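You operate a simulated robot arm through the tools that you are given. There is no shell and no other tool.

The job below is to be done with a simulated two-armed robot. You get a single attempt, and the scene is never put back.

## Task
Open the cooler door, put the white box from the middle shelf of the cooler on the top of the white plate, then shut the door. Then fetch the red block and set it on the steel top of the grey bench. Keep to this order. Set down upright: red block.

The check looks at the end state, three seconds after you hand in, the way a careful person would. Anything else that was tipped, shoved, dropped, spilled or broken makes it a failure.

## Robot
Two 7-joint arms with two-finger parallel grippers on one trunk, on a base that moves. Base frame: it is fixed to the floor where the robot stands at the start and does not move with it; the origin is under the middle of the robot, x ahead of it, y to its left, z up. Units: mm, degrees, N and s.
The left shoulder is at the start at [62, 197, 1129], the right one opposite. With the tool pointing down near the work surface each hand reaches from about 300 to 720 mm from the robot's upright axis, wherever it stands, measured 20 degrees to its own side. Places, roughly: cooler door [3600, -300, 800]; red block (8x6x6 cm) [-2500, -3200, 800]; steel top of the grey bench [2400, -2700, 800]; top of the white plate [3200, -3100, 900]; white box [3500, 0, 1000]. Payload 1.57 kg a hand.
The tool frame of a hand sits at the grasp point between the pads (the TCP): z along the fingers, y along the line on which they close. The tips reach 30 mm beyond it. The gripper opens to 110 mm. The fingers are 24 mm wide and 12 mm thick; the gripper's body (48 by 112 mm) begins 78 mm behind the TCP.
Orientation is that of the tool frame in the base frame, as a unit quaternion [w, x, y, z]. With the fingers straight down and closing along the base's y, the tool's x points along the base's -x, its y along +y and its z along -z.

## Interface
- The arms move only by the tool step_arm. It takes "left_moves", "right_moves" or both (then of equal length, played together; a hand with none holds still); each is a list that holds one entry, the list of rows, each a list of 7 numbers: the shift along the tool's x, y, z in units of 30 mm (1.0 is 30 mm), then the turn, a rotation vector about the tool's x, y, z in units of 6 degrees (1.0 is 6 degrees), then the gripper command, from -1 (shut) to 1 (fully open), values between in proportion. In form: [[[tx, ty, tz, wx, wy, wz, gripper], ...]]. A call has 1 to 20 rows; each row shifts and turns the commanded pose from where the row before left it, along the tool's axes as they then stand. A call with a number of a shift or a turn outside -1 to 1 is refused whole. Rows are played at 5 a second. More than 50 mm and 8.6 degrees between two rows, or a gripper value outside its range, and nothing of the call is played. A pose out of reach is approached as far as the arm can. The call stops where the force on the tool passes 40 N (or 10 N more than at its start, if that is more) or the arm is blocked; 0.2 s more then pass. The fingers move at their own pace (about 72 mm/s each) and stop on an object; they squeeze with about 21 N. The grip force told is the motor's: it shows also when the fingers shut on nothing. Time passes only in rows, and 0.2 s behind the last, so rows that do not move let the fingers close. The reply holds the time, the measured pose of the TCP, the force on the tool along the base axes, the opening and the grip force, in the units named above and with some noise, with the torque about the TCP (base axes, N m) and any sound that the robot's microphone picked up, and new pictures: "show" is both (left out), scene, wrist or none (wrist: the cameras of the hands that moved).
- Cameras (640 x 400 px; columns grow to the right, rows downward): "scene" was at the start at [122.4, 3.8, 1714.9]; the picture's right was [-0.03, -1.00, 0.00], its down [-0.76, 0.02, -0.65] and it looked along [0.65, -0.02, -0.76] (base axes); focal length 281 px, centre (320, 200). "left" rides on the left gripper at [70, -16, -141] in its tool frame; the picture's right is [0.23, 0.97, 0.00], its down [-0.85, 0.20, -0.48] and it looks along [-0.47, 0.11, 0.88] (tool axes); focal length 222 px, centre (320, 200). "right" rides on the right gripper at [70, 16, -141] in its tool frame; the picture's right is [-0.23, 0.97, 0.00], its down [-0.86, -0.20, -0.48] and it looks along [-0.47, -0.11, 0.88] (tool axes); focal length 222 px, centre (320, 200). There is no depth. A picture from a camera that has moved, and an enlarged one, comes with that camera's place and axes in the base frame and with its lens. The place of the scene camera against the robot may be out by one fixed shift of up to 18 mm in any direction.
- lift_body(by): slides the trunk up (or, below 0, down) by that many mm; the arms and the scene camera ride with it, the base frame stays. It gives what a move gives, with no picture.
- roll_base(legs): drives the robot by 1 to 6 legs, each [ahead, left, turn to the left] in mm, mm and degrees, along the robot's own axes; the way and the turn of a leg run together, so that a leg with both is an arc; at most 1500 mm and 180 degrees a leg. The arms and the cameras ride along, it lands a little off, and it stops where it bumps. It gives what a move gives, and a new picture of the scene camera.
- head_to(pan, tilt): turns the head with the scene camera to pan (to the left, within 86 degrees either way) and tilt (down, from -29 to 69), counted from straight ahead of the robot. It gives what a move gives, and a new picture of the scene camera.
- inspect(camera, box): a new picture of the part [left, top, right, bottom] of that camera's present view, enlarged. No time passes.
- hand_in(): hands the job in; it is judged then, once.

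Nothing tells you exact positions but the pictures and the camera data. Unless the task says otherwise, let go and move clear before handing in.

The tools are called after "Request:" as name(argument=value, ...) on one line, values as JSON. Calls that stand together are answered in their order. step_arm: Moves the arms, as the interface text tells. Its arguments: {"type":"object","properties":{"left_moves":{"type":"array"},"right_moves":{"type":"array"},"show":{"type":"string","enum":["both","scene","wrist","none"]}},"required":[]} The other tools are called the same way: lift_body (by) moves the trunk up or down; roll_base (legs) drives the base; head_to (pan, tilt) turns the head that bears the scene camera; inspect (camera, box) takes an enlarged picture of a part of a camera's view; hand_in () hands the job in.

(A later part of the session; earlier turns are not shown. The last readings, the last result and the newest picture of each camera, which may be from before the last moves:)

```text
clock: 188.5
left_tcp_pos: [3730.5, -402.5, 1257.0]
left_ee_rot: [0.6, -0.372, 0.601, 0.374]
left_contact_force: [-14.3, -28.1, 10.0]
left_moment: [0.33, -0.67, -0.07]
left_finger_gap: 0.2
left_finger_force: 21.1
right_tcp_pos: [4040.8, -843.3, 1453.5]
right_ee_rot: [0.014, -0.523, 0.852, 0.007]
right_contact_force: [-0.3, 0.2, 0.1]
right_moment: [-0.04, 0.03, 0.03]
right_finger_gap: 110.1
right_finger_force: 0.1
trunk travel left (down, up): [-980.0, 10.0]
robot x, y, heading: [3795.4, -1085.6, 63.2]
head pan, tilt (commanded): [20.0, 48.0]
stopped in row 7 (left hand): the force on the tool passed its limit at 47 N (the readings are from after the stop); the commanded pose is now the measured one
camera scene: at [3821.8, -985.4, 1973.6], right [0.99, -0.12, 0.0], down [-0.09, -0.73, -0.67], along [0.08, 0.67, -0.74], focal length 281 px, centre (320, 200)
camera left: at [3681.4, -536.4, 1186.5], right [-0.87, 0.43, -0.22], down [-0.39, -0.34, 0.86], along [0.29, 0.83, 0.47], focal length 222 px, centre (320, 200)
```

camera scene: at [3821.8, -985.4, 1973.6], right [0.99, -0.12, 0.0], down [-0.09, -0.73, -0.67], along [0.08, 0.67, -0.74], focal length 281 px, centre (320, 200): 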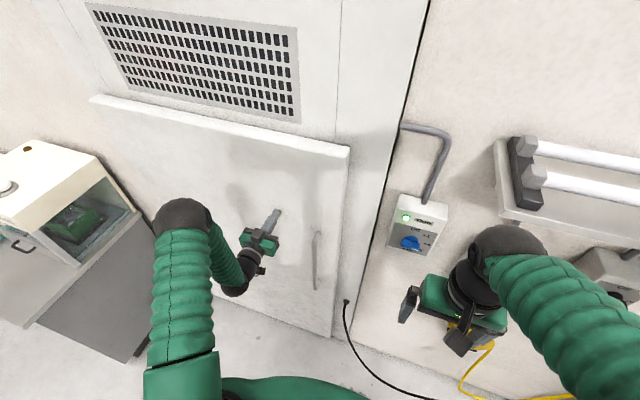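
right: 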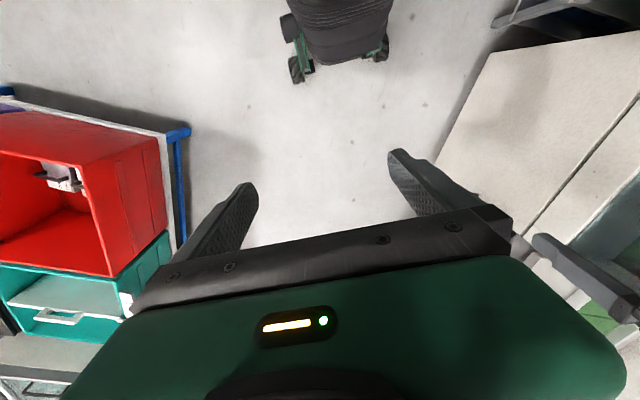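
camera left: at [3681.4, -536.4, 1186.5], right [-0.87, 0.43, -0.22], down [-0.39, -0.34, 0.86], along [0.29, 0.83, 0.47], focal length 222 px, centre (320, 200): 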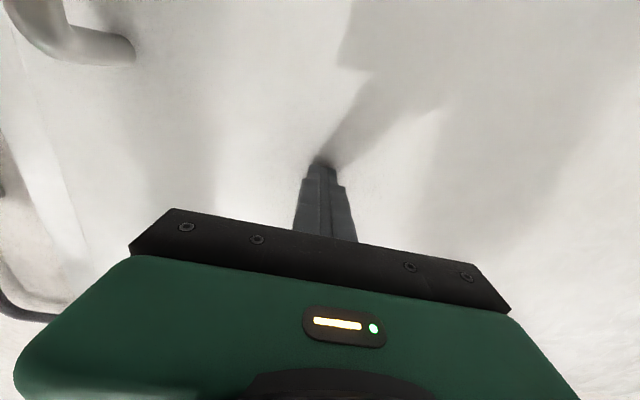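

The fingertips stopped at the same depth as at the very start, so the door is shut. I'll withdraw, lower the trunk, and check the door.

Request:
step_arm(left_moves=[[[0, 0, -0.7, 0, 0, 0, -1], [0, 0, -1, 0, 0, 0, -1], [0, 0, -1, 0, 0, 0, -1]]], show="none")

Request:
roll_base(legs=[[-600, 0, 0]])

Request:
lift_body(by=-255)

Request:
head_to(pan=10, tilt=25)

```text
clock: 189.3
left_tcp_pos: [3696.3, -470.3, 1253.9]
left_ee_rot: [0.6, -0.372, 0.603, 0.373]
left_contact_force: [0.1, -0.8, -0.9]
left_moment: [0.03, 0.0, 0.02]
left_finger_gap: 0.2
left_finger_force: 20.8
right_tcp_pos: [4041.4, -840.8, 1452.3]
right_ee_rot: [0.013, -0.524, 0.852, 0.006]
right_contact_force: [0.2, 0.0, 0.7]
right_moment: [0.0, 0.02, 0.01]
right_finger_gap: 110.0
right_finger_force: 0.0
trunk travel left (down, up): [-980.0, 10.0]
robot x, y, heading: [3793.9, -1083.3, 63.3]
head pan, tilt (commanded): [20.0, 48.0]
```

```text
clock: 192.7
left_tcp_pos: [3430.5, -1003.8, 1249.8]
left_ee_rot: [0.6, -0.369, 0.607, 0.367]
left_contact_force: [1.4, -0.4, 0.3]
left_moment: [0.01, -0.01, 0.01]
left_finger_gap: 0.2
left_finger_force: 21.1
right_tcp_pos: [3771.3, -1379.1, 1449.8]
right_ee_rot: [0.01, -0.517, 0.856, 0.004]
right_contact_force: [0.4, -0.8, -0.5]
right_moment: [0.01, -0.01, 0.0]
right_finger_gap: 109.9
right_finger_force: 0.1
trunk travel left (down, up): [-980.0, 10.0]
robot x, y, heading: [3514.9, -1630.9, 62.5]
head pan, tilt (commanded): [20.0, 48.0]
camera scene: at [3551.5, -1509.5, 1971.9], right [0.99, -0.13, 0.0], down [-0.1, -0.74, -0.67], along [0.09, 0.66, -0.75], focal length 281 px, centre (320, 200)
```

scene: 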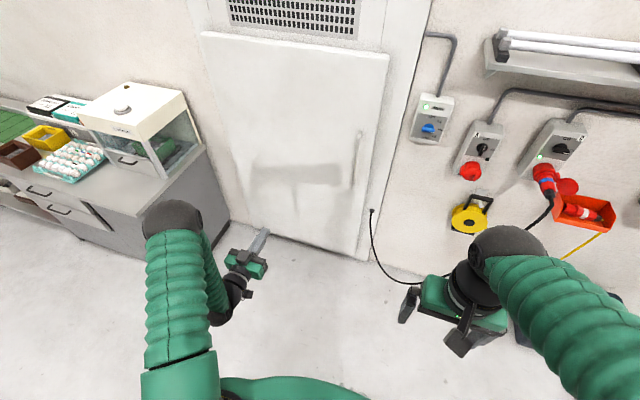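

```text
clock: 195.4
left_tcp_pos: [3428.2, -1007.9, 998.3]
left_ee_rot: [0.601, -0.369, 0.606, 0.368]
left_contact_force: [-0.4, -1.4, 1.0]
left_moment: [-0.04, 0.01, 0.02]
left_finger_gap: 0.1
left_finger_force: 21.5
right_tcp_pos: [3770.5, -1381.8, 1195.8]
right_ee_rot: [0.011, -0.517, 0.856, 0.004]
right_contact_force: [-0.4, 0.2, 0.6]
right_moment: [-0.04, 0.0, 0.0]
right_finger_gap: 110.1
right_finger_force: 0.0
trunk travel left (down, up): [-725.0, 265.0]
robot x, y, heading: [3516.2, -1624.8, 62.8]
head pan, tilt (commanded): [20.0, 48.0]
```

```text
clock: 196.2
left_tcp_pos: [3428.9, -1007.1, 998.5]
left_ee_rot: [0.601, -0.368, 0.606, 0.368]
left_contact_force: [-0.3, 0.4, 0.1]
left_moment: [0.02, -0.04, 0.0]
left_finger_gap: 0.0
left_finger_force: 21.2
right_tcp_pos: [3768.9, -1382.0, 1196.7]
right_ee_rot: [0.011, -0.517, 0.856, 0.004]
right_contact_force: [0.2, 0.0, 0.0]
right_moment: [0.04, -0.02, 0.02]
right_finger_gap: 109.8
right_finger_force: 0.0
trunk travel left (down, up): [-725.0, 265.0]
robot x, y, heading: [3512.6, -1627.8, 62.0]
head pan, tilt (commanded): [10.0, 25.0]
camera scene: at [3567.0, -1504.6, 1751.9], right [0.95, -0.3, 0.0], down [-0.13, -0.41, -0.91], along [0.27, 0.86, -0.42], focal length 281 px, centre (320, 200)
```

scene: 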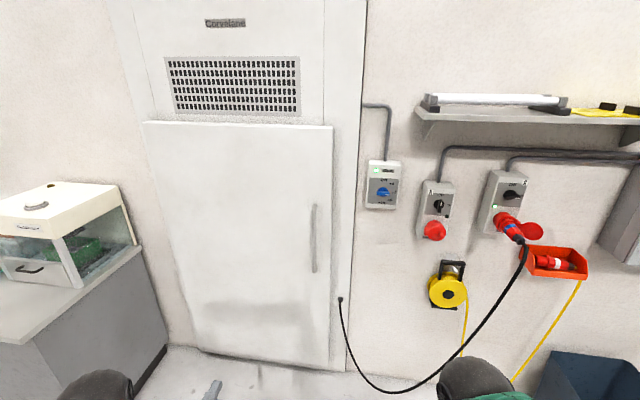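

The door is shut flush. Next is the red block, far off at about [-2500, -3200]. I'll fold the left hand to point down again and turn to face along the aisle.

Request:
step_arm(left_moves=[[[0, 0, 0, 0, 1, 0, -1], [0, 0, 0, 0, 1, 0, -1], [0, 0, 0, 0, 1, 0, -1], [0, 0, 0, 0, 1, 0, -1], [0, 0, 0, 0, 1, 0, -1], [0, 0, 0, 0, 1, 0, -1], [0, 0, 0, 0, 1, 0, -1], [0, 0, 0, 0, 1, 0, -1], [0, 0, 0, 0, 1, 0, -1], [0, 0, 0, 0, 1, 0, -1], [0, 0, 0, 0, 1, 0, -1], [0, 0, 0, 0, 1, 0, -1], [0, 0, 0, 0, 1, 0, -1], [0, 0, 0, 0, 1, 0, -1], [0, 0, 0, 0, 1, 0, -1], [0, 0.5, -1, 0, 0, 0, -1], [0, 0, -1, 0, 0, 0, -1], [0, 0, -1, 0, 0, 0, -1], [0, 0, -1, 0, 0, 0, -1]]], show="none")

Request:
roll_base(legs=[[0, 0, 91]])

Request:
head_to(pan=0, tilt=25)

```text
clock: 200.2
left_tcp_pos: [3415.6, -1001.0, 1118.7]
left_ee_rot: [-0.004, -0.521, 0.854, -0.001]
left_contact_force: [0.5, 0.6, 0.1]
left_moment: [-0.01, 0.01, -0.01]
left_finger_gap: 0.1
left_finger_force: 21.1
right_tcp_pos: [3769.5, -1382.4, 1195.4]
right_ee_rot: [0.011, -0.518, 0.855, 0.004]
right_contact_force: [1.1, 0.3, -0.4]
right_moment: [0.04, 0.02, 0.03]
right_finger_gap: 110.3
right_finger_force: 0.1
trunk travel left (down, up): [-725.0, 265.0]
robot x, y, heading: [3517.3, -1627.6, 62.5]
head pan, tilt (commanded): [10.0, 25.0]
```

```text
clock: 204.5
left_tcp_pos: [2891.1, -1749.1, 1117.0]
left_ee_rot: [0.003, 0.976, -0.218, 0.003]
left_contact_force: [0.8, 0.2, 0.1]
left_moment: [-0.02, -0.02, -0.02]
left_finger_gap: 0.0
left_finger_force: 20.7
right_tcp_pos: [3258.9, -1381.8, 1195.6]
right_ee_rot: [-0.005, 0.975, -0.221, -0.011]
right_contact_force: [-0.4, -0.8, -0.9]
right_moment: [0.0, -0.05, 0.0]
right_finger_gap: 109.9
right_finger_force: 0.1
trunk travel left (down, up): [-725.0, 265.0]
robot x, y, heading: [3513.3, -1629.6, 154.5]
head pan, tilt (commanded): [10.0, 25.0]
camera scene: at [3406.7, -1584.9, 1751.9], right [0.27, 0.96, 0.0], down [0.41, -0.11, -0.91], along [-0.87, 0.24, -0.42], focal length 281 px, centre (320, 200)
```

scene: 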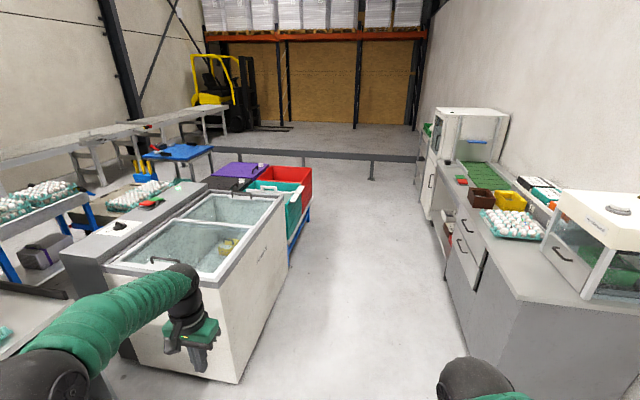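

```text
clock: 205.2
left_tcp_pos: [2890.9, -1749.3, 1117.4]
left_ee_rot: [0.002, 0.976, -0.218, 0.002]
left_contact_force: [-0.1, 1.0, -0.3]
left_moment: [0.02, 0.0, -0.01]
left_finger_gap: 0.0
left_finger_force: 20.9
right_tcp_pos: [3259.3, -1382.1, 1194.9]
right_ee_rot: [-0.004, 0.975, -0.222, -0.012]
right_contact_force: [0.5, -0.4, 0.5]
right_moment: [-0.04, -0.01, -0.01]
right_finger_gap: 109.8
right_finger_force: 0.0
trunk travel left (down, up): [-725.0, 265.0]
robot x, y, heading: [3515.1, -1631.5, 154.3]
head pan, tilt (commanded): [0.0, 25.0]
camera scene: at [3412.2, -1570.1, 1751.9], right [0.43, 0.9, 0.0], down [0.38, -0.18, -0.91], along [-0.82, 0.39, -0.42], focal length 281 px, centre (320, 200)
```

scene: 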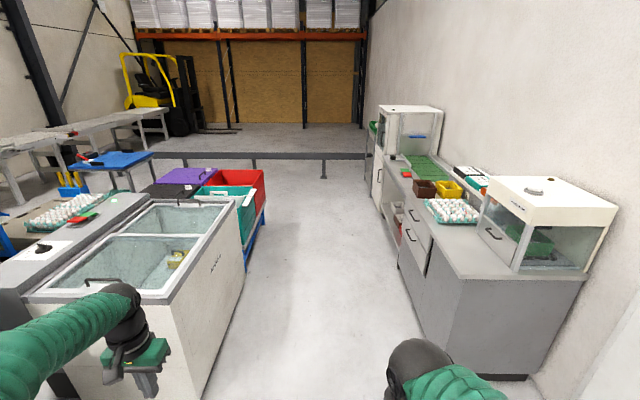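

The aisle ahead is clear up to a guard rail at its far end. I'll drive along it in three legs.

Request:
roll_base(legs=[[0, 0, -0.7], [1300, 0, 0], [1300, 0, 0], [900, 0, 0]])

Request:
head_to(pan=45, tilt=20)

Request:
head_to(pan=80, tilt=20)

```text
clock: 222.4
left_tcp_pos: [-209.6, -188.0, 1117.5]
left_ee_rot: [0.002, 0.973, -0.23, 0.002]
left_contact_force: [0.6, 0.2, 0.2]
left_moment: [-0.02, -0.04, 0.02]
left_finger_gap: 0.2
left_finger_force: 21.0
right_tcp_pos: [167.0, 171.4, 1197.2]
right_ee_rot: [-0.004, 0.972, -0.233, -0.012]
right_contact_force: [0.0, -0.3, 0.6]
right_moment: [0.03, 0.0, 0.01]
right_finger_gap: 109.9
right_finger_force: 0.0
trunk travel left (down, up): [-725.0, 265.0]
robot x, y, heading: [412.4, -84.1, 152.9]
head pan, tilt (commanded): [0.0, 25.0]
camera scene: at [316.1, -21.0, 1752.1], right [0.45, 0.89, 0.0], down [0.38, -0.19, -0.91], along [-0.81, 0.41, -0.42], focal length 281 px, centre (320, 200)
```

scene: 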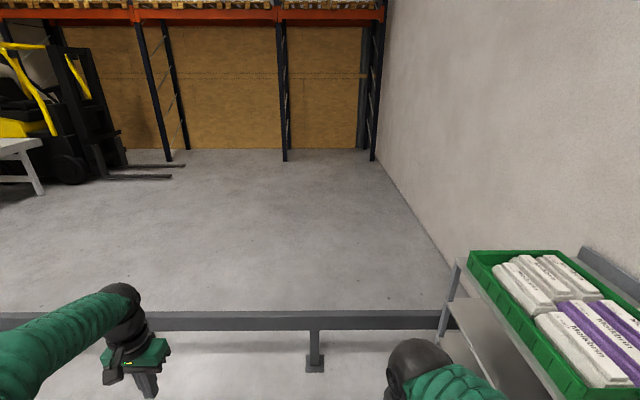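

```text
clock: 223.5
left_tcp_pos: [-208.9, -187.0, 1117.0]
left_ee_rot: [0.003, 0.973, -0.23, 0.002]
left_contact_force: [-0.5, -0.1, 0.8]
left_moment: [-0.02, 0.04, -0.02]
left_finger_gap: 0.1
left_finger_force: 20.5
right_tcp_pos: [168.1, 171.8, 1196.1]
right_ee_rot: [-0.004, 0.972, -0.233, -0.011]
right_contact_force: [-0.3, 0.3, 0.4]
right_moment: [-0.01, 0.0, 0.02]
right_finger_gap: 109.7
right_finger_force: 0.1
trunk travel left (down, up): [-725.0, 265.0]
robot x, y, heading: [414.5, -80.3, 153.3]
head pan, tilt (commanded): [45.0, 20.0]
camera scene: at [308.7, -91.1, 1760.0], right [-0.31, 0.95, 0.0], down [0.33, 0.11, -0.94], along [-0.89, -0.29, -0.34], focal length 281 px, centre (320, 200)
```

scene: 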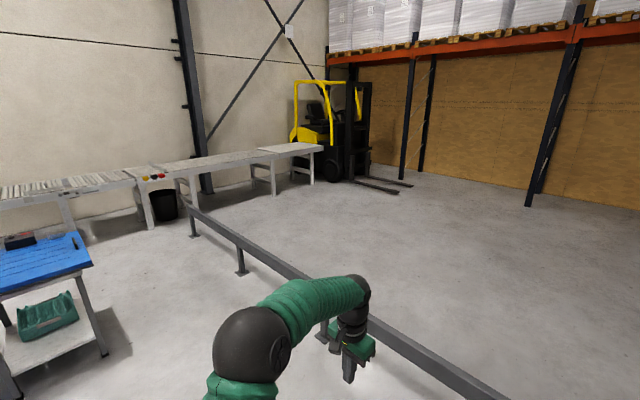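

```text
clock: 224.6
left_tcp_pos: [-210.2, -186.3, 1117.5]
left_ee_rot: [0.002, 0.973, -0.23, 0.002]
left_contact_force: [0.1, -0.7, -0.6]
left_moment: [0.0, -0.03, 0.02]
left_finger_gap: 0.0
left_finger_force: 20.8
right_tcp_pos: [168.3, 172.3, 1196.3]
right_ee_rot: [-0.004, 0.972, -0.233, -0.011]
right_contact_force: [1.0, 0.5, 0.7]
right_moment: [-0.04, -0.01, 0.0]
right_finger_gap: 109.9
right_finger_force: 0.0
trunk travel left (down, up): [-725.0, 265.0]
robot x, y, heading: [418.1, -81.9, 153.3]
head pan, tilt (commanded): [80.0, 20.0]
camera scene: at [340.9, -136.5, 1760.0], right [-0.8, 0.6, 0.0], down [0.21, 0.27, -0.94], along [-0.56, -0.75, -0.34], focal length 281 px, centre (320, 200)
```

scene: 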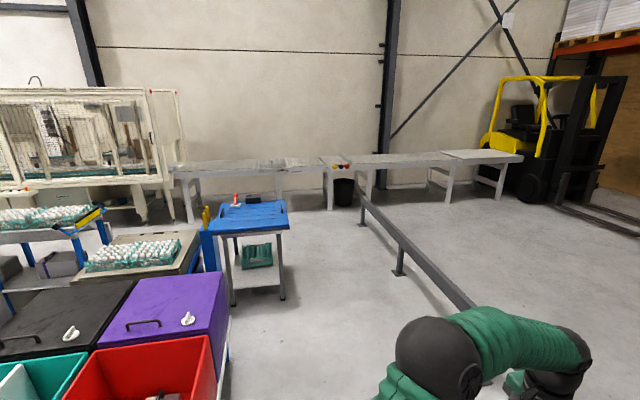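

I see the blue table, the guard rail and a long bench at the far wall with small yellow, red and black items on it near the black bin. I'll zoom in there.

Request:
inspect(camera="scene", box=[290, 140, 390, 200])

Request:
inspect(camera="scene", box=[190, 180, 310, 260])

```text
6.40 times, centred on (340, 170) of scene
camera zoom: at [340.9, -136.5, 1760.0], right [-0.8, 0.6, 0.0], down [0.21, 0.27, -0.94], along [-0.56, -0.75, -0.34], focal length 1799 px, centre (192, 392)
```

zoom: 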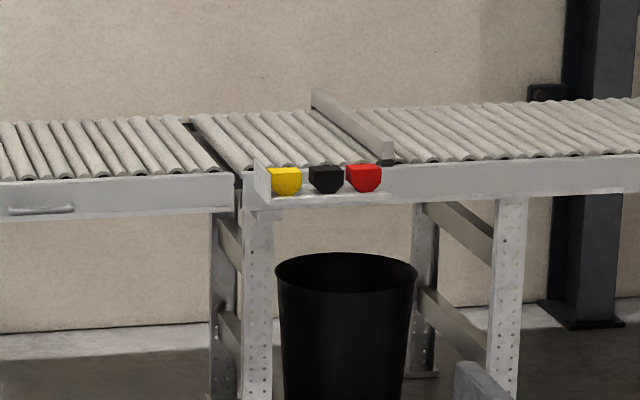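

```text
5.00 times, centred on (250, 220) of scene
camera zoom: at [340.9, -136.5, 1760.0], right [-0.8, 0.6, 0.0], down [0.21, 0.27, -0.94], along [-0.56, -0.75, -0.34], focal length 1405 px, centre (670, 100)
```

zoom: 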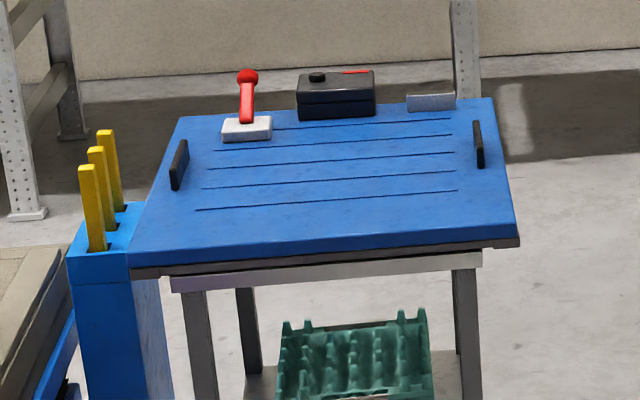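

The red block sits right of a black and a yellow one on a small ledge at the front of the roller conveyor, about [-2440, -3185]. I'll drive on past the bins, turn left and go toward it between the blue table and the rail.

Request:
roll_base(legs=[[700, 0, 0.3], [0, 0, 90], [1000, 0, 0], [900, 0, 0]])

Request:
head_to(pan=-15, tilt=25)

Request:
inspect(camera="scene", box=[260, 120, 420, 220])

```text
clock: 241.4
left_tcp_pos: [-1002.8, -2077.1, 1117.5]
left_ee_rot: [0.0, 0.858, 0.514, 0.003]
left_contact_force: [-0.1, -0.5, 0.1]
left_moment: [-0.01, -0.04, 0.0]
left_finger_gap: 0.2
left_finger_force: 21.4
right_tcp_pos: [-1348.9, -1688.7, 1196.7]
right_ee_rot: [0.005, 0.859, 0.511, -0.011]
right_contact_force: [0.9, -0.6, 0.1]
right_moment: [-0.02, 0.0, -0.01]
right_finger_gap: 109.9
right_finger_force: 0.2
trunk travel left (down, up): [-725.0, 265.0]
robot x, y, heading: [-1089.2, -1449.8, -118.4]
head pan, tilt (commanded): [80.0, 20.0]
camera scene: at [-1020.1, -1530.3, 1760.1], right [-0.62, -0.78, 0.0], down [-0.27, 0.21, -0.94], along [0.74, -0.58, -0.34], focal length 281 px, centre (320, 200)
```

scene: 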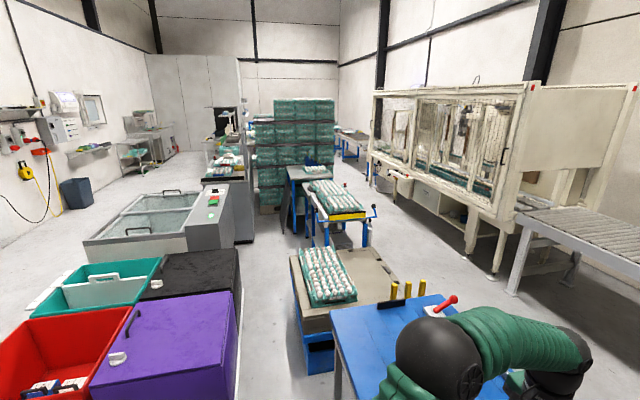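

```text
clock: 243.1
left_tcp_pos: [-1003.8, -2076.8, 1117.6]
left_ee_rot: [0.0, 0.858, 0.514, 0.004]
left_contact_force: [0.7, 0.6, 0.1]
left_moment: [0.01, -0.01, 0.02]
left_finger_gap: 0.1
left_finger_force: 21.4
right_tcp_pos: [-1350.5, -1689.3, 1196.5]
right_ee_rot: [0.005, 0.859, 0.511, -0.011]
right_contact_force: [-0.8, -0.2, 0.5]
right_moment: [0.0, -0.02, 0.05]
right_finger_gap: 110.1
right_finger_force: 0.2
trunk travel left (down, up): [-725.0, 265.0]
robot x, y, heading: [-1093.4, -1448.5, -118.5]
head pan, tilt (commanded): [-15.0, 25.0]
camera scene: at [-1157.1, -1540.7, 1752.0], right [-0.73, 0.69, 0.0], down [0.29, 0.31, -0.91], along [-0.62, -0.66, -0.42], focal length 281 px, centre (320, 200)
```

scene: 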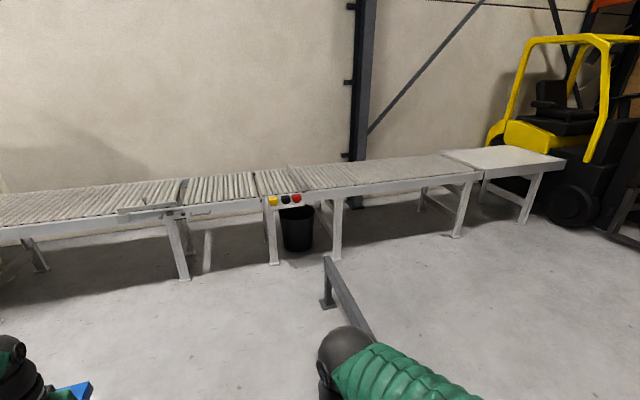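

```text
4.00 times, centred on (340, 170) of scene
camera zoom: at [-1157.1, -1540.7, 1752.0], right [-0.73, 0.69, 0.0], down [0.29, 0.31, -0.91], along [-0.62, -0.66, -0.42], focal length 1124 px, centre (240, 320)
```

zoom: 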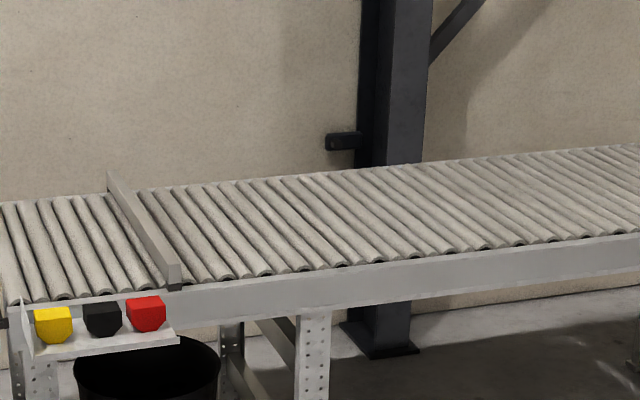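

The three blocks stand on a bracket ledge in front of the rollers. I'll straighten the heading and drive nearer, keeping clear of the rail on my right.

Request:
roll_base(legs=[[0, 0, 2], [700, -40, 0], [600, -40, 0]])

Request:
head_to(pan=-25, tilt=42)

Request:
inspect(camera="scene", box=[230, 90, 390, 190])

```text
clock: 250.3
left_tcp_pos: [-1614.3, -3203.3, 1117.5]
left_ee_rot: [0.0, 0.846, 0.534, 0.003]
left_contact_force: [0.5, 0.4, 0.5]
left_moment: [0.0, 0.01, -0.01]
left_finger_gap: 0.1
left_finger_force: 20.9
right_tcp_pos: [-1977.4, -2829.9, 1196.9]
right_ee_rot: [0.006, 0.848, 0.53, -0.011]
right_contact_force: [-0.7, 0.2, -0.5]
right_moment: [-0.02, -0.03, 0.0]
right_finger_gap: 110.4
right_finger_force: 0.1
trunk travel left (down, up): [-725.0, 265.0]
robot x, y, heading: [-1730.4, -2581.2, -115.9]
head pan, tilt (commanded): [-15.0, 25.0]
camera scene: at [-1792.1, -2673.8, 1752.1], right [-0.76, 0.65, 0.0], down [0.28, 0.32, -0.91], along [-0.59, -0.69, -0.42], focal length 281 px, centre (320, 200)
```

scene: 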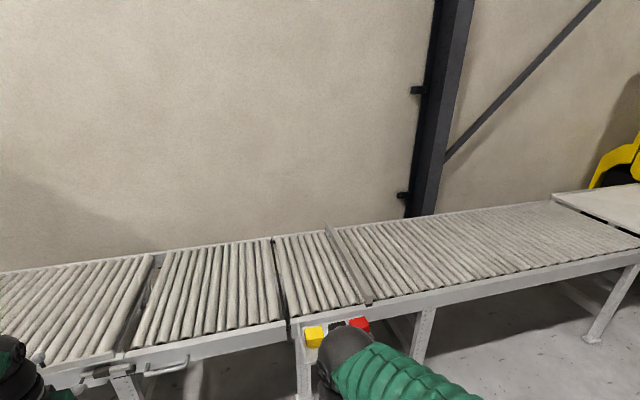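

```text
clock: 251.1
left_tcp_pos: [-1614.9, -3203.7, 1117.8]
left_ee_rot: [0.0, 0.846, 0.533, 0.002]
left_contact_force: [-0.3, 0.5, -0.1]
left_moment: [0.04, 0.0, 0.01]
left_finger_gap: 0.3
left_finger_force: 20.8
right_tcp_pos: [-1978.4, -2832.8, 1196.0]
right_ee_rot: [0.005, 0.848, 0.53, -0.011]
right_contact_force: [1.1, 0.0, 0.7]
right_moment: [0.05, 0.02, 0.01]
right_finger_gap: 110.2
right_finger_force: 0.1
trunk travel left (down, up): [-725.0, 265.0]
robot x, y, heading: [-1733.4, -2580.4, -115.8]
head pan, tilt (commanded): [-25.0, 42.0]
camera scene: at [-1798.1, -2659.3, 1725.7], right [-0.63, 0.78, 0.0], down [0.52, 0.42, -0.74], along [-0.58, -0.47, -0.67], focal length 281 px, centre (320, 200)
```

scene: 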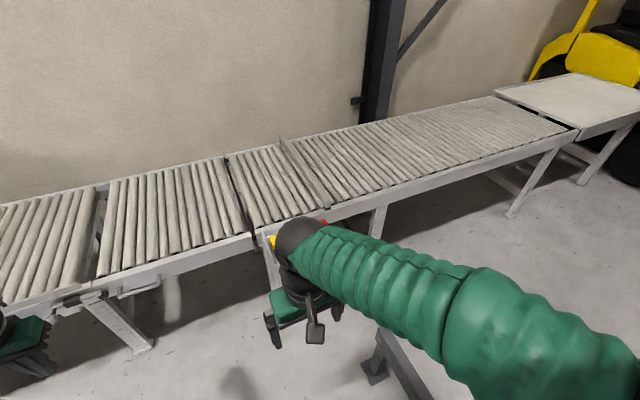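

```text
4.00 times, centred on (310, 140) of scene
camera zoom: at [-1798.1, -2659.3, 1725.7], right [-0.63, 0.78, 0.0], down [0.52, 0.42, -0.74], along [-0.58, -0.47, -0.67], focal length 1124 px, centre (360, 440)
```

zoom: 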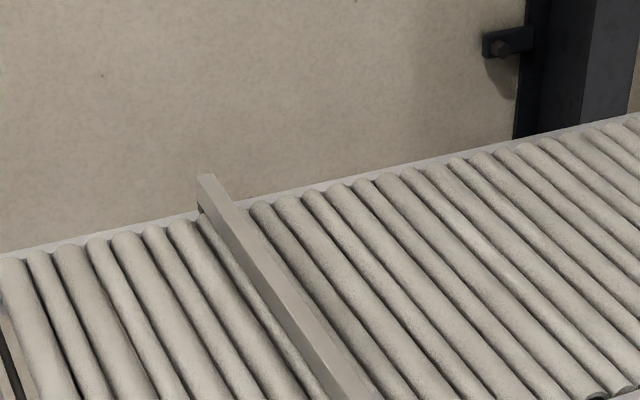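

My right arm hides the blocks. I'll move the right hand 130 mm outward and look again.

Request:
step_arm(right_moves=[[[0, -1, 0, 0, 0, 0, 1], [0, -1, 0, 0, 0, 0, 1], [0, -1, 0, 0, 0, 0, 1], [0, -1, 0, 0, 0, 0, 1], [0, -1, 0, 0, 0, 0, 1]]], show="both")

```text
clock: 252.3
left_tcp_pos: [-1616.3, -3202.1, 1118.6]
left_ee_rot: [0.0, 0.846, 0.534, 0.004]
left_contact_force: [0.1, -0.4, -0.5]
left_moment: [-0.02, 0.0, -0.03]
left_finger_gap: 0.0
left_finger_force: 20.7
right_tcp_pos: [-2113.5, -2764.7, 1197.2]
right_ee_rot: [0.005, 0.847, 0.531, -0.01]
right_contact_force: [0.7, -0.4, 0.2]
right_moment: [0.03, -0.01, 0.01]
right_finger_gap: 109.7
right_finger_force: 0.1
trunk travel left (down, up): [-725.0, 265.0]
robot x, y, heading: [-1732.7, -2586.4, -115.6]
head pan, tilt (commanded): [-25.0, 42.0]
camera scene: at [-1799.5, -2658.0, 1725.7], right [-0.63, 0.78, 0.0], down [0.52, 0.42, -0.74], along [-0.58, -0.47, -0.67], focal length 281 px, centre (320, 200)
camera right: at [-2067.1, -2704.9, 1337.3], right [0.78, -0.63, 0.0], down [-0.55, -0.67, 0.5], along [-0.31, -0.39, -0.87], focal length 222 px, centre (320, 200)
```

scene: 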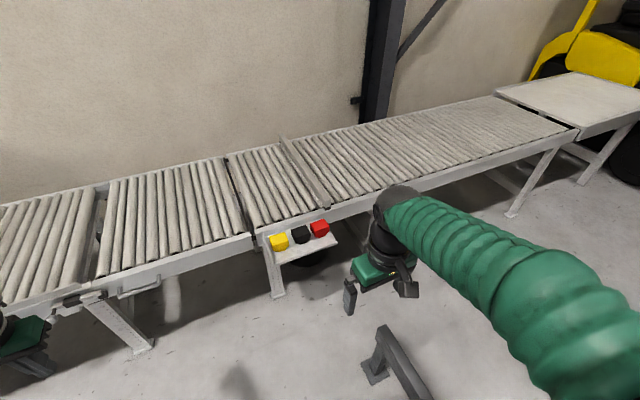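
right: 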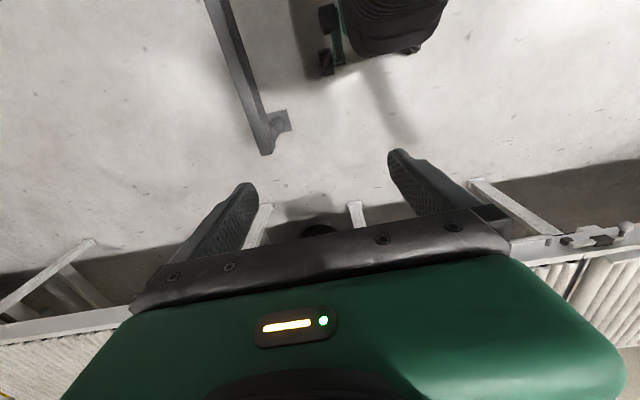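

Request:
inspect(camera="scene", box=[240, 190, 360, 265])

Request:
inspect(camera="scene", box=[290, 205, 350, 255])

```text
5.33 times, centred on (300, 228) of scene
camera zoom: at [-1799.5, -2658.0, 1725.7], right [-0.63, 0.78, 0.0], down [0.52, 0.42, -0.74], along [-0.58, -0.47, -0.67], focal length 1499 px, centre (427, 53)
```

zoom: 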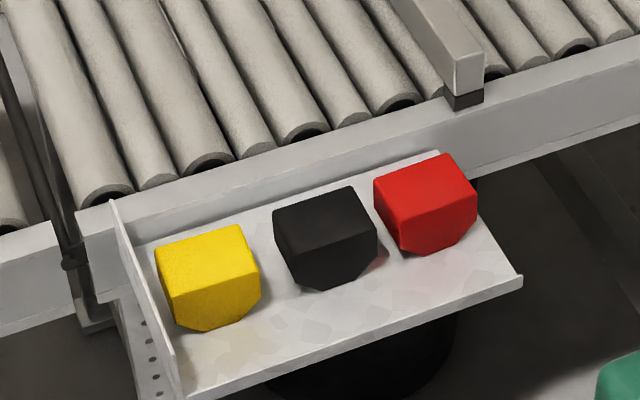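

```text
8.00 times, centred on (320, 230) of scene
camera zoom: at [-1799.5, -2658.0, 1725.7], right [-0.63, 0.78, 0.0], down [0.52, 0.42, -0.74], along [-0.58, -0.47, -0.67], focal length 2248 px, centre (320, -40)
```

zoom: 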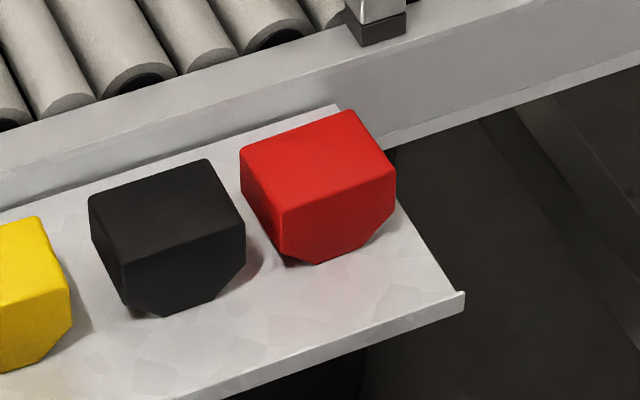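

The blocks have a flat top and bevelled bottom corners; the red one is about 20 mm from the black one, with some 50 mm of free ledge behind it, so I'll grip it front-to-back. I'll drive closer and bring the right hand over it.

Request:
roll_base(legs=[[265, -26, -0.6]])

Request:
step_arm(right_moves=[[[-1, -0.9, 0, 0, 0, 0, 1], [-1, -0.9, 0, 0, 0, 0, 1], [-1, -0.9, 0, 0, 0, 0, 1], [-1, 0, 0, 0, 0, 0, 1], [-1, 0, 0, 0, 0, 0, 1], [-1, 0, 0, 0, 0, 0, 1]]], show="both")

```text
clock: 254.2
left_tcp_pos: [-1759.8, -3427.5, 1118.7]
left_ee_rot: [0.0, 0.85, 0.528, 0.003]
left_contact_force: [0.1, 0.9, 0.3]
left_moment: [0.02, -0.01, 0.0]
left_finger_gap: 0.0
left_finger_force: 20.9
right_tcp_pos: [-2253.2, -2982.3, 1199.3]
right_ee_rot: [0.006, 0.851, 0.525, -0.012]
right_contact_force: [0.2, -0.4, 0.3]
right_moment: [0.03, 0.02, 0.03]
right_finger_gap: 110.3
right_finger_force: 0.0
trunk travel left (down, up): [-725.0, 265.0]
robot x, y, heading: [-1871.7, -2804.3, -116.5]
head pan, tilt (commanded): [-25.0, 42.0]
camera scene: at [-1935.8, -2878.4, 1726.0], right [-0.62, 0.78, 0.0], down [0.52, 0.42, -0.74], along [-0.58, -0.46, -0.67], focal length 281 px, centre (320, 200)
```

scene: 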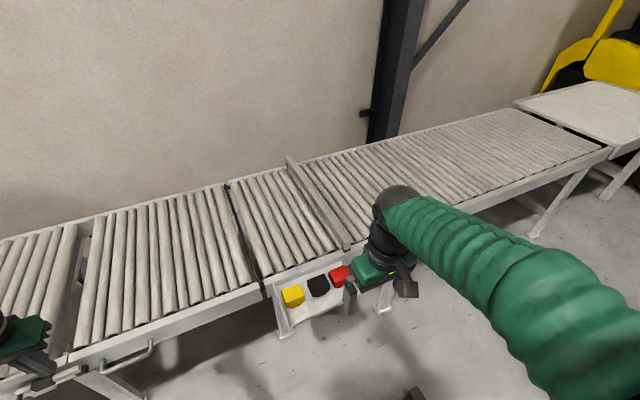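

```text
clock: 255.6
left_tcp_pos: [-1765.3, -3430.7, 1117.3]
left_ee_rot: [0.0, 0.85, 0.527, 0.003]
left_contact_force: [0.4, 0.0, -0.3]
left_moment: [0.01, -0.01, -0.03]
left_finger_gap: 0.1
left_finger_force: 21.3
right_tcp_pos: [-2408.9, -3110.0, 1202.2]
right_ee_rot: [0.004, 0.851, 0.525, -0.011]
right_contact_force: [0.0, 0.2, 0.3]
right_moment: [0.01, -0.02, 0.0]
right_finger_gap: 109.9
right_finger_force: 0.1
trunk travel left (down, up): [-725.0, 265.0]
robot x, y, heading: [-1870.7, -2807.7, -116.8]
head pan, tilt (commanded): [-25.0, 42.0]
camera scene: at [-1940.8, -2884.6, 1725.4], right [-0.62, 0.78, 0.0], down [0.53, 0.42, -0.74], along [-0.58, -0.46, -0.67], focal length 281 px, centre (320, 200)
camera right: at [-2360.6, -3051.6, 1340.8], right [0.77, -0.64, 0.0], down [-0.56, -0.67, 0.5], along [-0.32, -0.38, -0.87], focal length 222 px, centre (320, 200)
```

scene: 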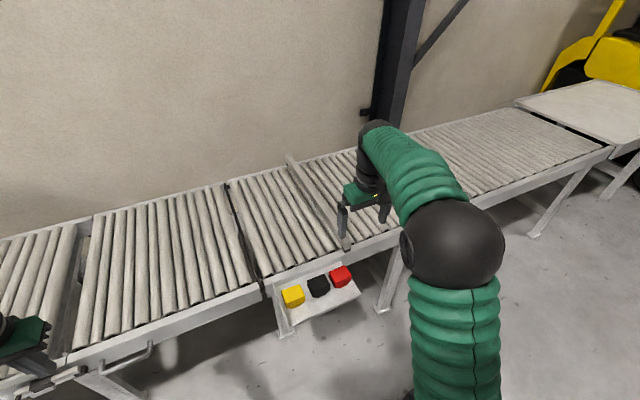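
right: 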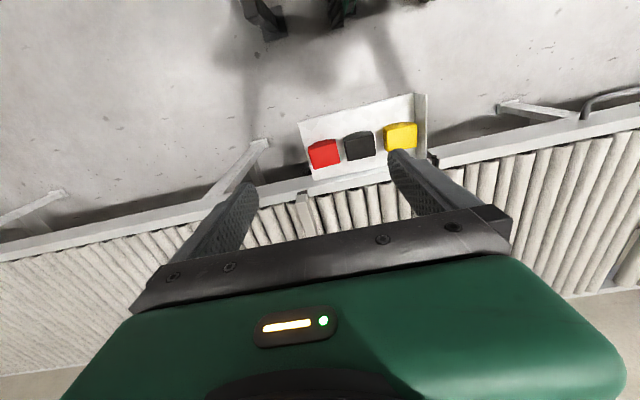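

Request:
inspect(camera="right", box=[280, 80, 440, 200])

Request:
inspect(camera="scene", box=[260, 240, 380, 330])

```text
3.33 times, centred on (360, 140) of right
camera zoom: at [-2360.6, -3051.6, 1340.8], right [0.77, -0.64, 0.0], down [-0.56, -0.67, 0.5], along [-0.32, -0.38, -0.87], focal length 740 px, centre (187, 400)
```

zoom: 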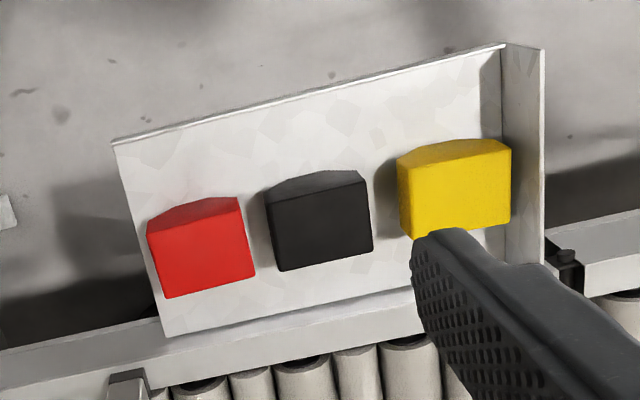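

```text
4.44 times, centred on (320, 285) of scene
camera zoom: at [-1940.8, -2884.6, 1725.4], right [-0.62, 0.78, 0.0], down [0.53, 0.42, -0.74], along [-0.58, -0.46, -0.67], focal length 1249 px, centre (320, -178)
```

zoom: 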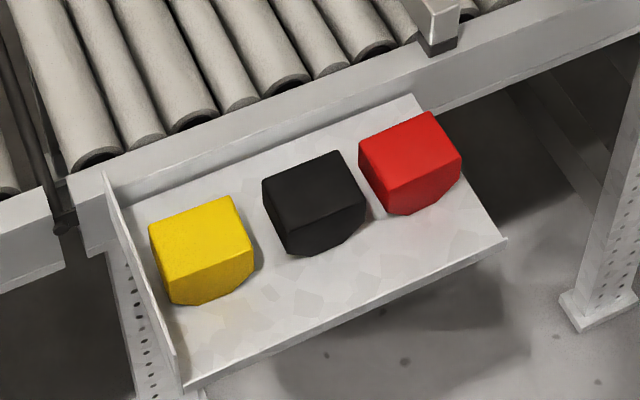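

From the wrist view the red block measures about 80 × 60 mm if its top is near z = 740. I'll lower the hand 180 mm and move 60 mm forward for a second wrist view.

Request:
step_arm(right_moves=[[[-0.5, 0, 1, 0, 0, 0, 1], [-0.5, 0, 1, 0, 0, 0, 1], [-0.5, 0, 1, 0, 0, 0, 1], [-0.5, 0, 1, 0, 0, 0, 1], [0, 0, 1, 0, 0, 0, 1], [0, 0, 1, 0, 0, 0, 1]]], show="wrist")

Request:
inspect(camera="right", box=[240, 40, 400, 160])

```text
clock: 257.0
left_tcp_pos: [-1762.6, -3427.5, 1118.0]
left_ee_rot: [0.0, 0.849, 0.528, 0.004]
left_contact_force: [0.5, 0.1, 0.1]
left_moment: [0.0, -0.03, -0.04]
left_finger_gap: 0.3
left_finger_force: 20.8
right_tcp_pos: [-2437.5, -3165.8, 1024.1]
right_ee_rot: [0.005, 0.851, 0.525, -0.012]
right_contact_force: [0.5, 0.8, -0.5]
right_moment: [0.02, -0.03, 0.0]
right_finger_gap: 110.0
right_finger_force: 0.1
trunk travel left (down, up): [-725.0, 265.0]
robot x, y, heading: [-1871.1, -2808.8, -116.5]
head pan, tilt (commanded): [-25.0, 42.0]
camera right: at [-2389.5, -3107.0, 1163.2], right [0.77, -0.64, 0.0], down [-0.56, -0.66, 0.5], along [-0.32, -0.39, -0.87], focal length 222 px, centre (320, 200)
```

right: 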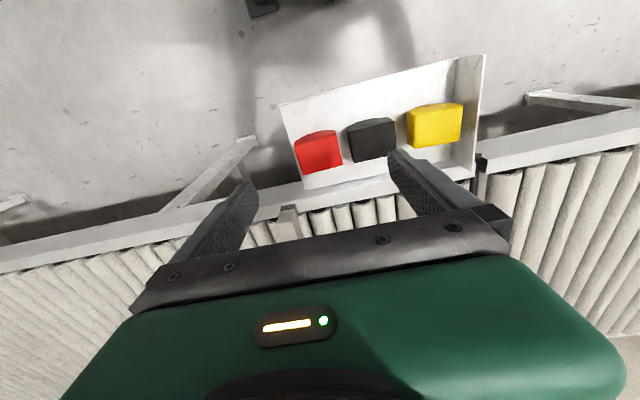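

```text
3.33 times, centred on (320, 100) of right
camera zoom: at [-2389.5, -3107.0, 1163.2], right [0.77, -0.64, 0.0], down [-0.56, -0.66, 0.5], along [-0.32, -0.39, -0.87], focal length 740 px, centre (320, 533)
```

zoom: 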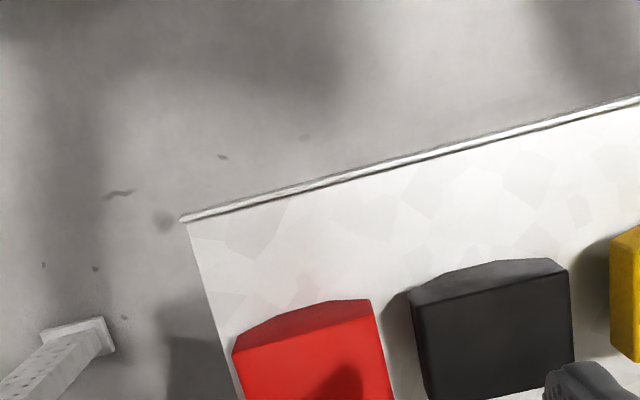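

Request:
inspect(camera="right", box=[270, 100, 400, 200])

```text
4.00 times, centred on (335, 150) of right
camera zoom: at [-2389.5, -3107.0, 1163.2], right [0.77, -0.64, 0.0], down [-0.56, -0.66, 0.5], along [-0.32, -0.39, -0.87], focal length 888 px, centre (260, 400)
```

zoom: 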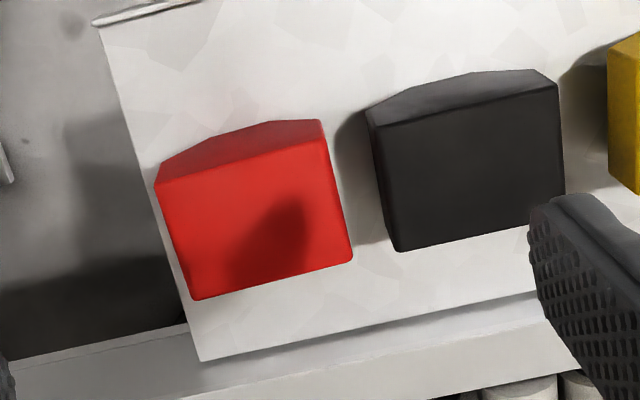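

I need a better height for the block's top, so I'll shift the hand 75 mm sideways at the same height and compare views.

Request:
step_arm(right_moves=[[[0, -1, 0, 0, 0, 0, 1], [0, -1, 0, 0, 0, 0, 1], [0, -0.5, 0, 0, 0, 0, 1], [0, 0, 0, 0, 0, 0, 1]]], show="wrist")

Request:
inspect(camera="right", box=[300, 80, 430, 180])

```text
clock: 258.0
left_tcp_pos: [-1761.6, -3428.5, 1118.6]
left_ee_rot: [0.0, 0.85, 0.527, 0.002]
left_contact_force: [1.0, 0.3, -0.7]
left_moment: [0.0, 0.01, -0.03]
left_finger_gap: 0.1
left_finger_force: 21.1
right_tcp_pos: [-2505.4, -3130.1, 1025.3]
right_ee_rot: [0.005, 0.851, 0.525, -0.011]
right_contact_force: [0.9, 0.0, 0.3]
right_moment: [0.02, 0.02, 0.0]
right_finger_gap: 109.7
right_finger_force: 0.0
trunk travel left (down, up): [-725.0, 265.0]
robot x, y, heading: [-1870.8, -2802.2, -116.6]
head pan, tilt (commanded): [-25.0, 42.0]
camera right: at [-2456.7, -3072.8, 1163.5], right [0.77, -0.64, 0.0], down [-0.56, -0.66, 0.5], along [-0.32, -0.39, -0.87], focal length 222 px, centre (320, 200)
```

right: 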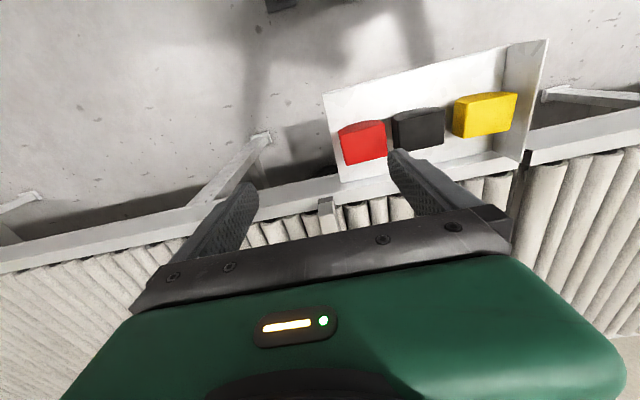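

```text
4.00 times, centred on (365, 130) of right
camera zoom: at [-2456.7, -3072.8, 1163.5], right [0.77, -0.64, 0.0], down [-0.56, -0.66, 0.5], along [-0.32, -0.39, -0.87], focal length 888 px, centre (140, 480)
```

zoom: 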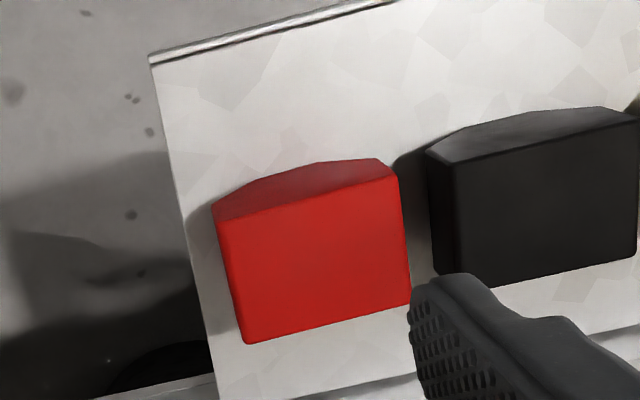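

Stereo from the wrist camera gives: block top z ≈ 805, about 71 × 53 mm, centre [-2468, -3199], long side at about -25°. I'll turn the right hand 88° about its axis so it closes front-to-back.

Request:
step_arm(right_moves=[[[0, 0, 0, 0, 0, 0.981, 1], [0, 0, 0, 0, 0, 0.981, 1], [0, 0, 0, 0, 0, 0.981, 1], [0, 0, 0, 0, 0, 0.981, 1], [0, 0, 0, 0, 0, 0.981, 1], [0, 0, 0, 0, 0, 0.981, 1], [0, 0, 0, 0, 0, 0.981, 1], [0, 0, 0, 0, 0, 0.981, 1], [0, 0, 0, 0, 0, 0.981, 1], [0, 0, 0, 0, 0, 0.981, 1], [0, 0, 0, 0, 0, 0.981, 1], [0, 0, 0, 0, 0, 0.981, 1], [0, 0, 0, 0, 0, 0.981, 1], [0, 0, 0, 0, 0, 0.981, 1], [0, 0, 0, 0, 0, 0.981, 1]]], show="both")

```text
clock: 261.2
left_tcp_pos: [-1763.4, -3428.1, 1118.6]
left_ee_rot: [0.0, 0.849, 0.528, 0.003]
left_contact_force: [-0.8, -0.6, 0.2]
left_moment: [0.01, 0.0, 0.01]
left_finger_gap: 0.0
left_finger_force: 21.3
right_tcp_pos: [-2505.7, -3132.7, 1024.5]
right_ee_rot: [0.012, 0.976, -0.217, -0.005]
right_contact_force: [-0.2, -0.2, 0.2]
right_moment: [0.01, 0.0, 0.01]
right_finger_gap: 109.9
right_finger_force: 0.0
trunk travel left (down, up): [-725.0, 265.0]
robot x, y, heading: [-1869.2, -2804.3, -116.3]
head pan, tilt (commanded): [-25.0, 42.0]
camera scene: at [-1940.1, -2882.8, 1725.6], right [-0.62, 0.78, 0.0], down [0.53, 0.42, -0.74], along [-0.58, -0.46, -0.67], focal length 281 px, centre (320, 200)
camera right: at [-2446.7, -3172.5, 1165.5], right [-0.62, -0.79, 0.02], down [-0.68, 0.55, 0.48], along [-0.39, 0.28, -0.88], focal length 222 px, centre (320, 200)
```

scene: 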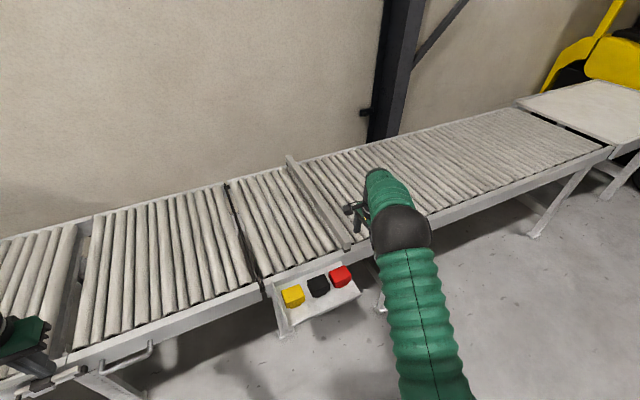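
right: 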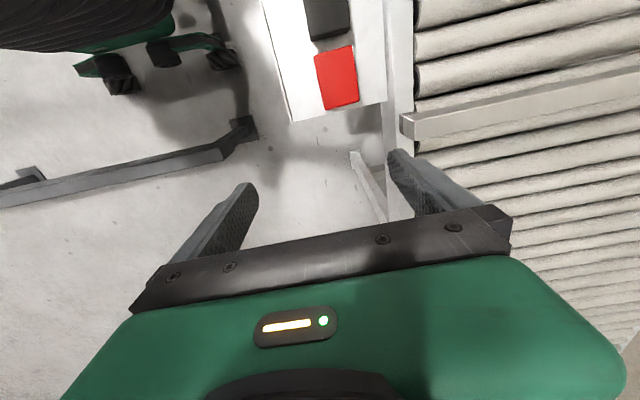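

The hand turned fine. I'll check the block's place once more from this view.

Request:
inspect(camera="right", box=[260, 0, 440, 140])

```text
2.86 times, centred on (350, 70) of right
camera zoom: at [-2446.7, -3172.5, 1165.5], right [-0.62, -0.79, 0.02], down [-0.68, 0.55, 0.48], along [-0.39, 0.28, -0.88], focal length 635 px, centre (234, 571)
```

zoom: 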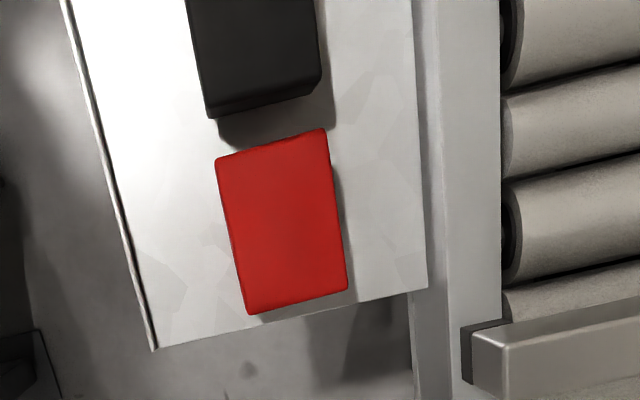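

The views agree: centre [-2468.7, -3199]. I'll move over the block, level the tool, set the opening to about 78 mm and lower to 65 mm above it.

Request:
step_arm(right_moves=[[[0.687, 0.492, 0, 0.082, 0, 0, 0.42], [0.687, 0.492, 0, 0.082, 0, 0, 0.42], [0.687, 0.492, 0, 0.082, 0, 0, 0.42], [0, 0, 1, 0, 0, 0, 0.42], [0, 0, 1, 0, 0, 0, 0.42], [0, 0, 1, 0, 0, 0, 0.42], [0, 0, 1, 0, 0, 0, 0.42], [0, 0, 1, 0, 0, 0, 0.42]]], show="both")

```text
clock: 263.0
left_tcp_pos: [-1762.9, -3429.0, 1117.9]
left_ee_rot: [0.001, 0.85, 0.527, 0.003]
left_contact_force: [-1.0, -0.4, -0.3]
left_moment: [-0.02, 0.0, 0.01]
left_finger_gap: 0.0
left_finger_force: 21.3
right_tcp_pos: [-2470.2, -3198.3, 872.3]
right_ee_rot: [-0.001, 0.976, -0.217, -0.002]
right_contact_force: [-0.7, 0.6, 0.0]
right_moment: [-0.02, 0.0, 0.02]
right_finger_gap: 78.1
right_finger_force: 0.1
trunk travel left (down, up): [-725.0, 265.0]
robot x, y, heading: [-1871.4, -2805.7, -116.4]
head pan, tilt (commanded): [-25.0, 42.0]
camera scene: at [-1941.2, -2883.8, 1725.5], right [-0.62, 0.78, 0.0], down [0.53, 0.42, -0.74], along [-0.58, -0.46, -0.67], focal length 281 px, centre (320, 200)
camera right: at [-2412.4, -3242.6, 1013.6], right [-0.62, -0.79, 0.0], down [-0.69, 0.54, 0.48], along [-0.38, 0.3, -0.88], focal length 222 px, centre (320, 200)
```

scene: 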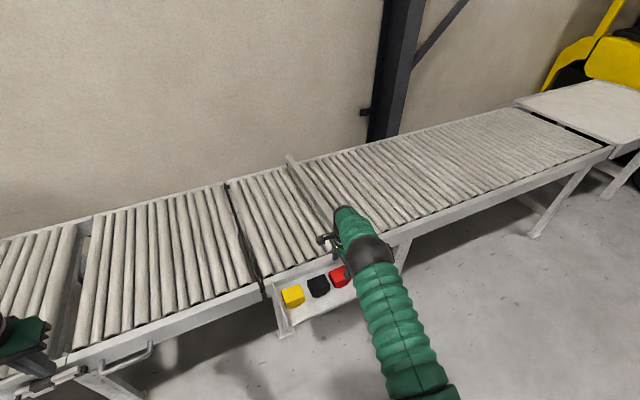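
right: 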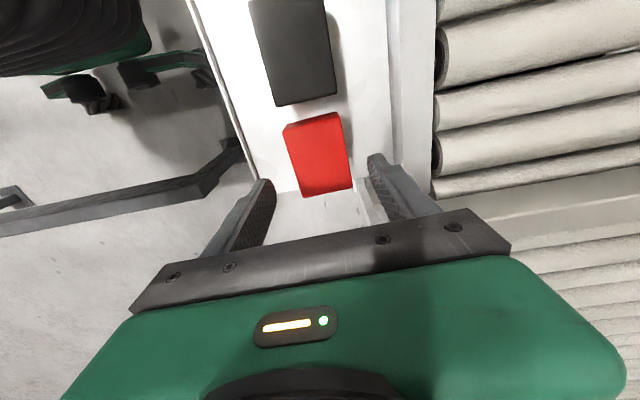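

Well centred. Lowering around the block now.

Request:
step_arm(right_moves=[[[0.1, 0, 0.7, 0, 0, 0, 0.42], [0.07, 0, 0.7, 0, 0, 0, 0.42], [0, 0, 0.5, 0, 0, 0, 0.42]]], show="wrist")

```text
clock: 263.8
left_tcp_pos: [-1762.2, -3429.0, 1119.0]
left_ee_rot: [0.001, 0.849, 0.528, 0.003]
left_contact_force: [0.4, -0.8, -0.3]
left_moment: [-0.01, 0.03, -0.01]
left_finger_gap: 0.0
left_finger_force: 21.1
right_tcp_pos: [-2464.4, -3200.1, 817.2]
right_ee_rot: [0.0, 0.976, -0.218, -0.002]
right_contact_force: [0.1, 0.6, -0.3]
right_moment: [0.0, -0.01, -0.01]
right_finger_gap: 77.9
right_finger_force: 0.1
trunk travel left (down, up): [-725.0, 265.0]
robot x, y, heading: [-1869.2, -2804.3, -116.8]
head pan, tilt (commanded): [-25.0, 42.0]
camera right: at [-2407.1, -3244.4, 959.0], right [-0.62, -0.79, 0.0], down [-0.69, 0.54, 0.48], along [-0.38, 0.3, -0.88], focal length 222 px, centre (320, 200)
```

right: 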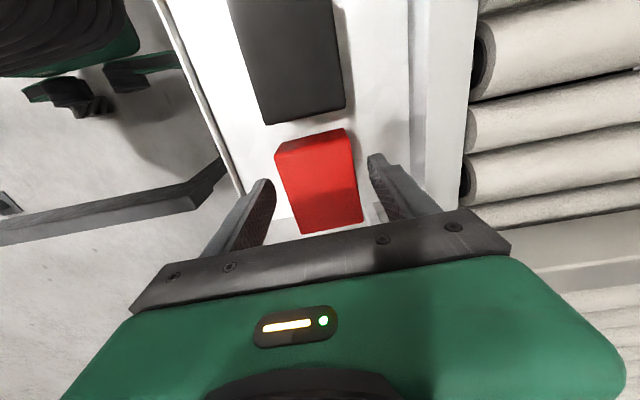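

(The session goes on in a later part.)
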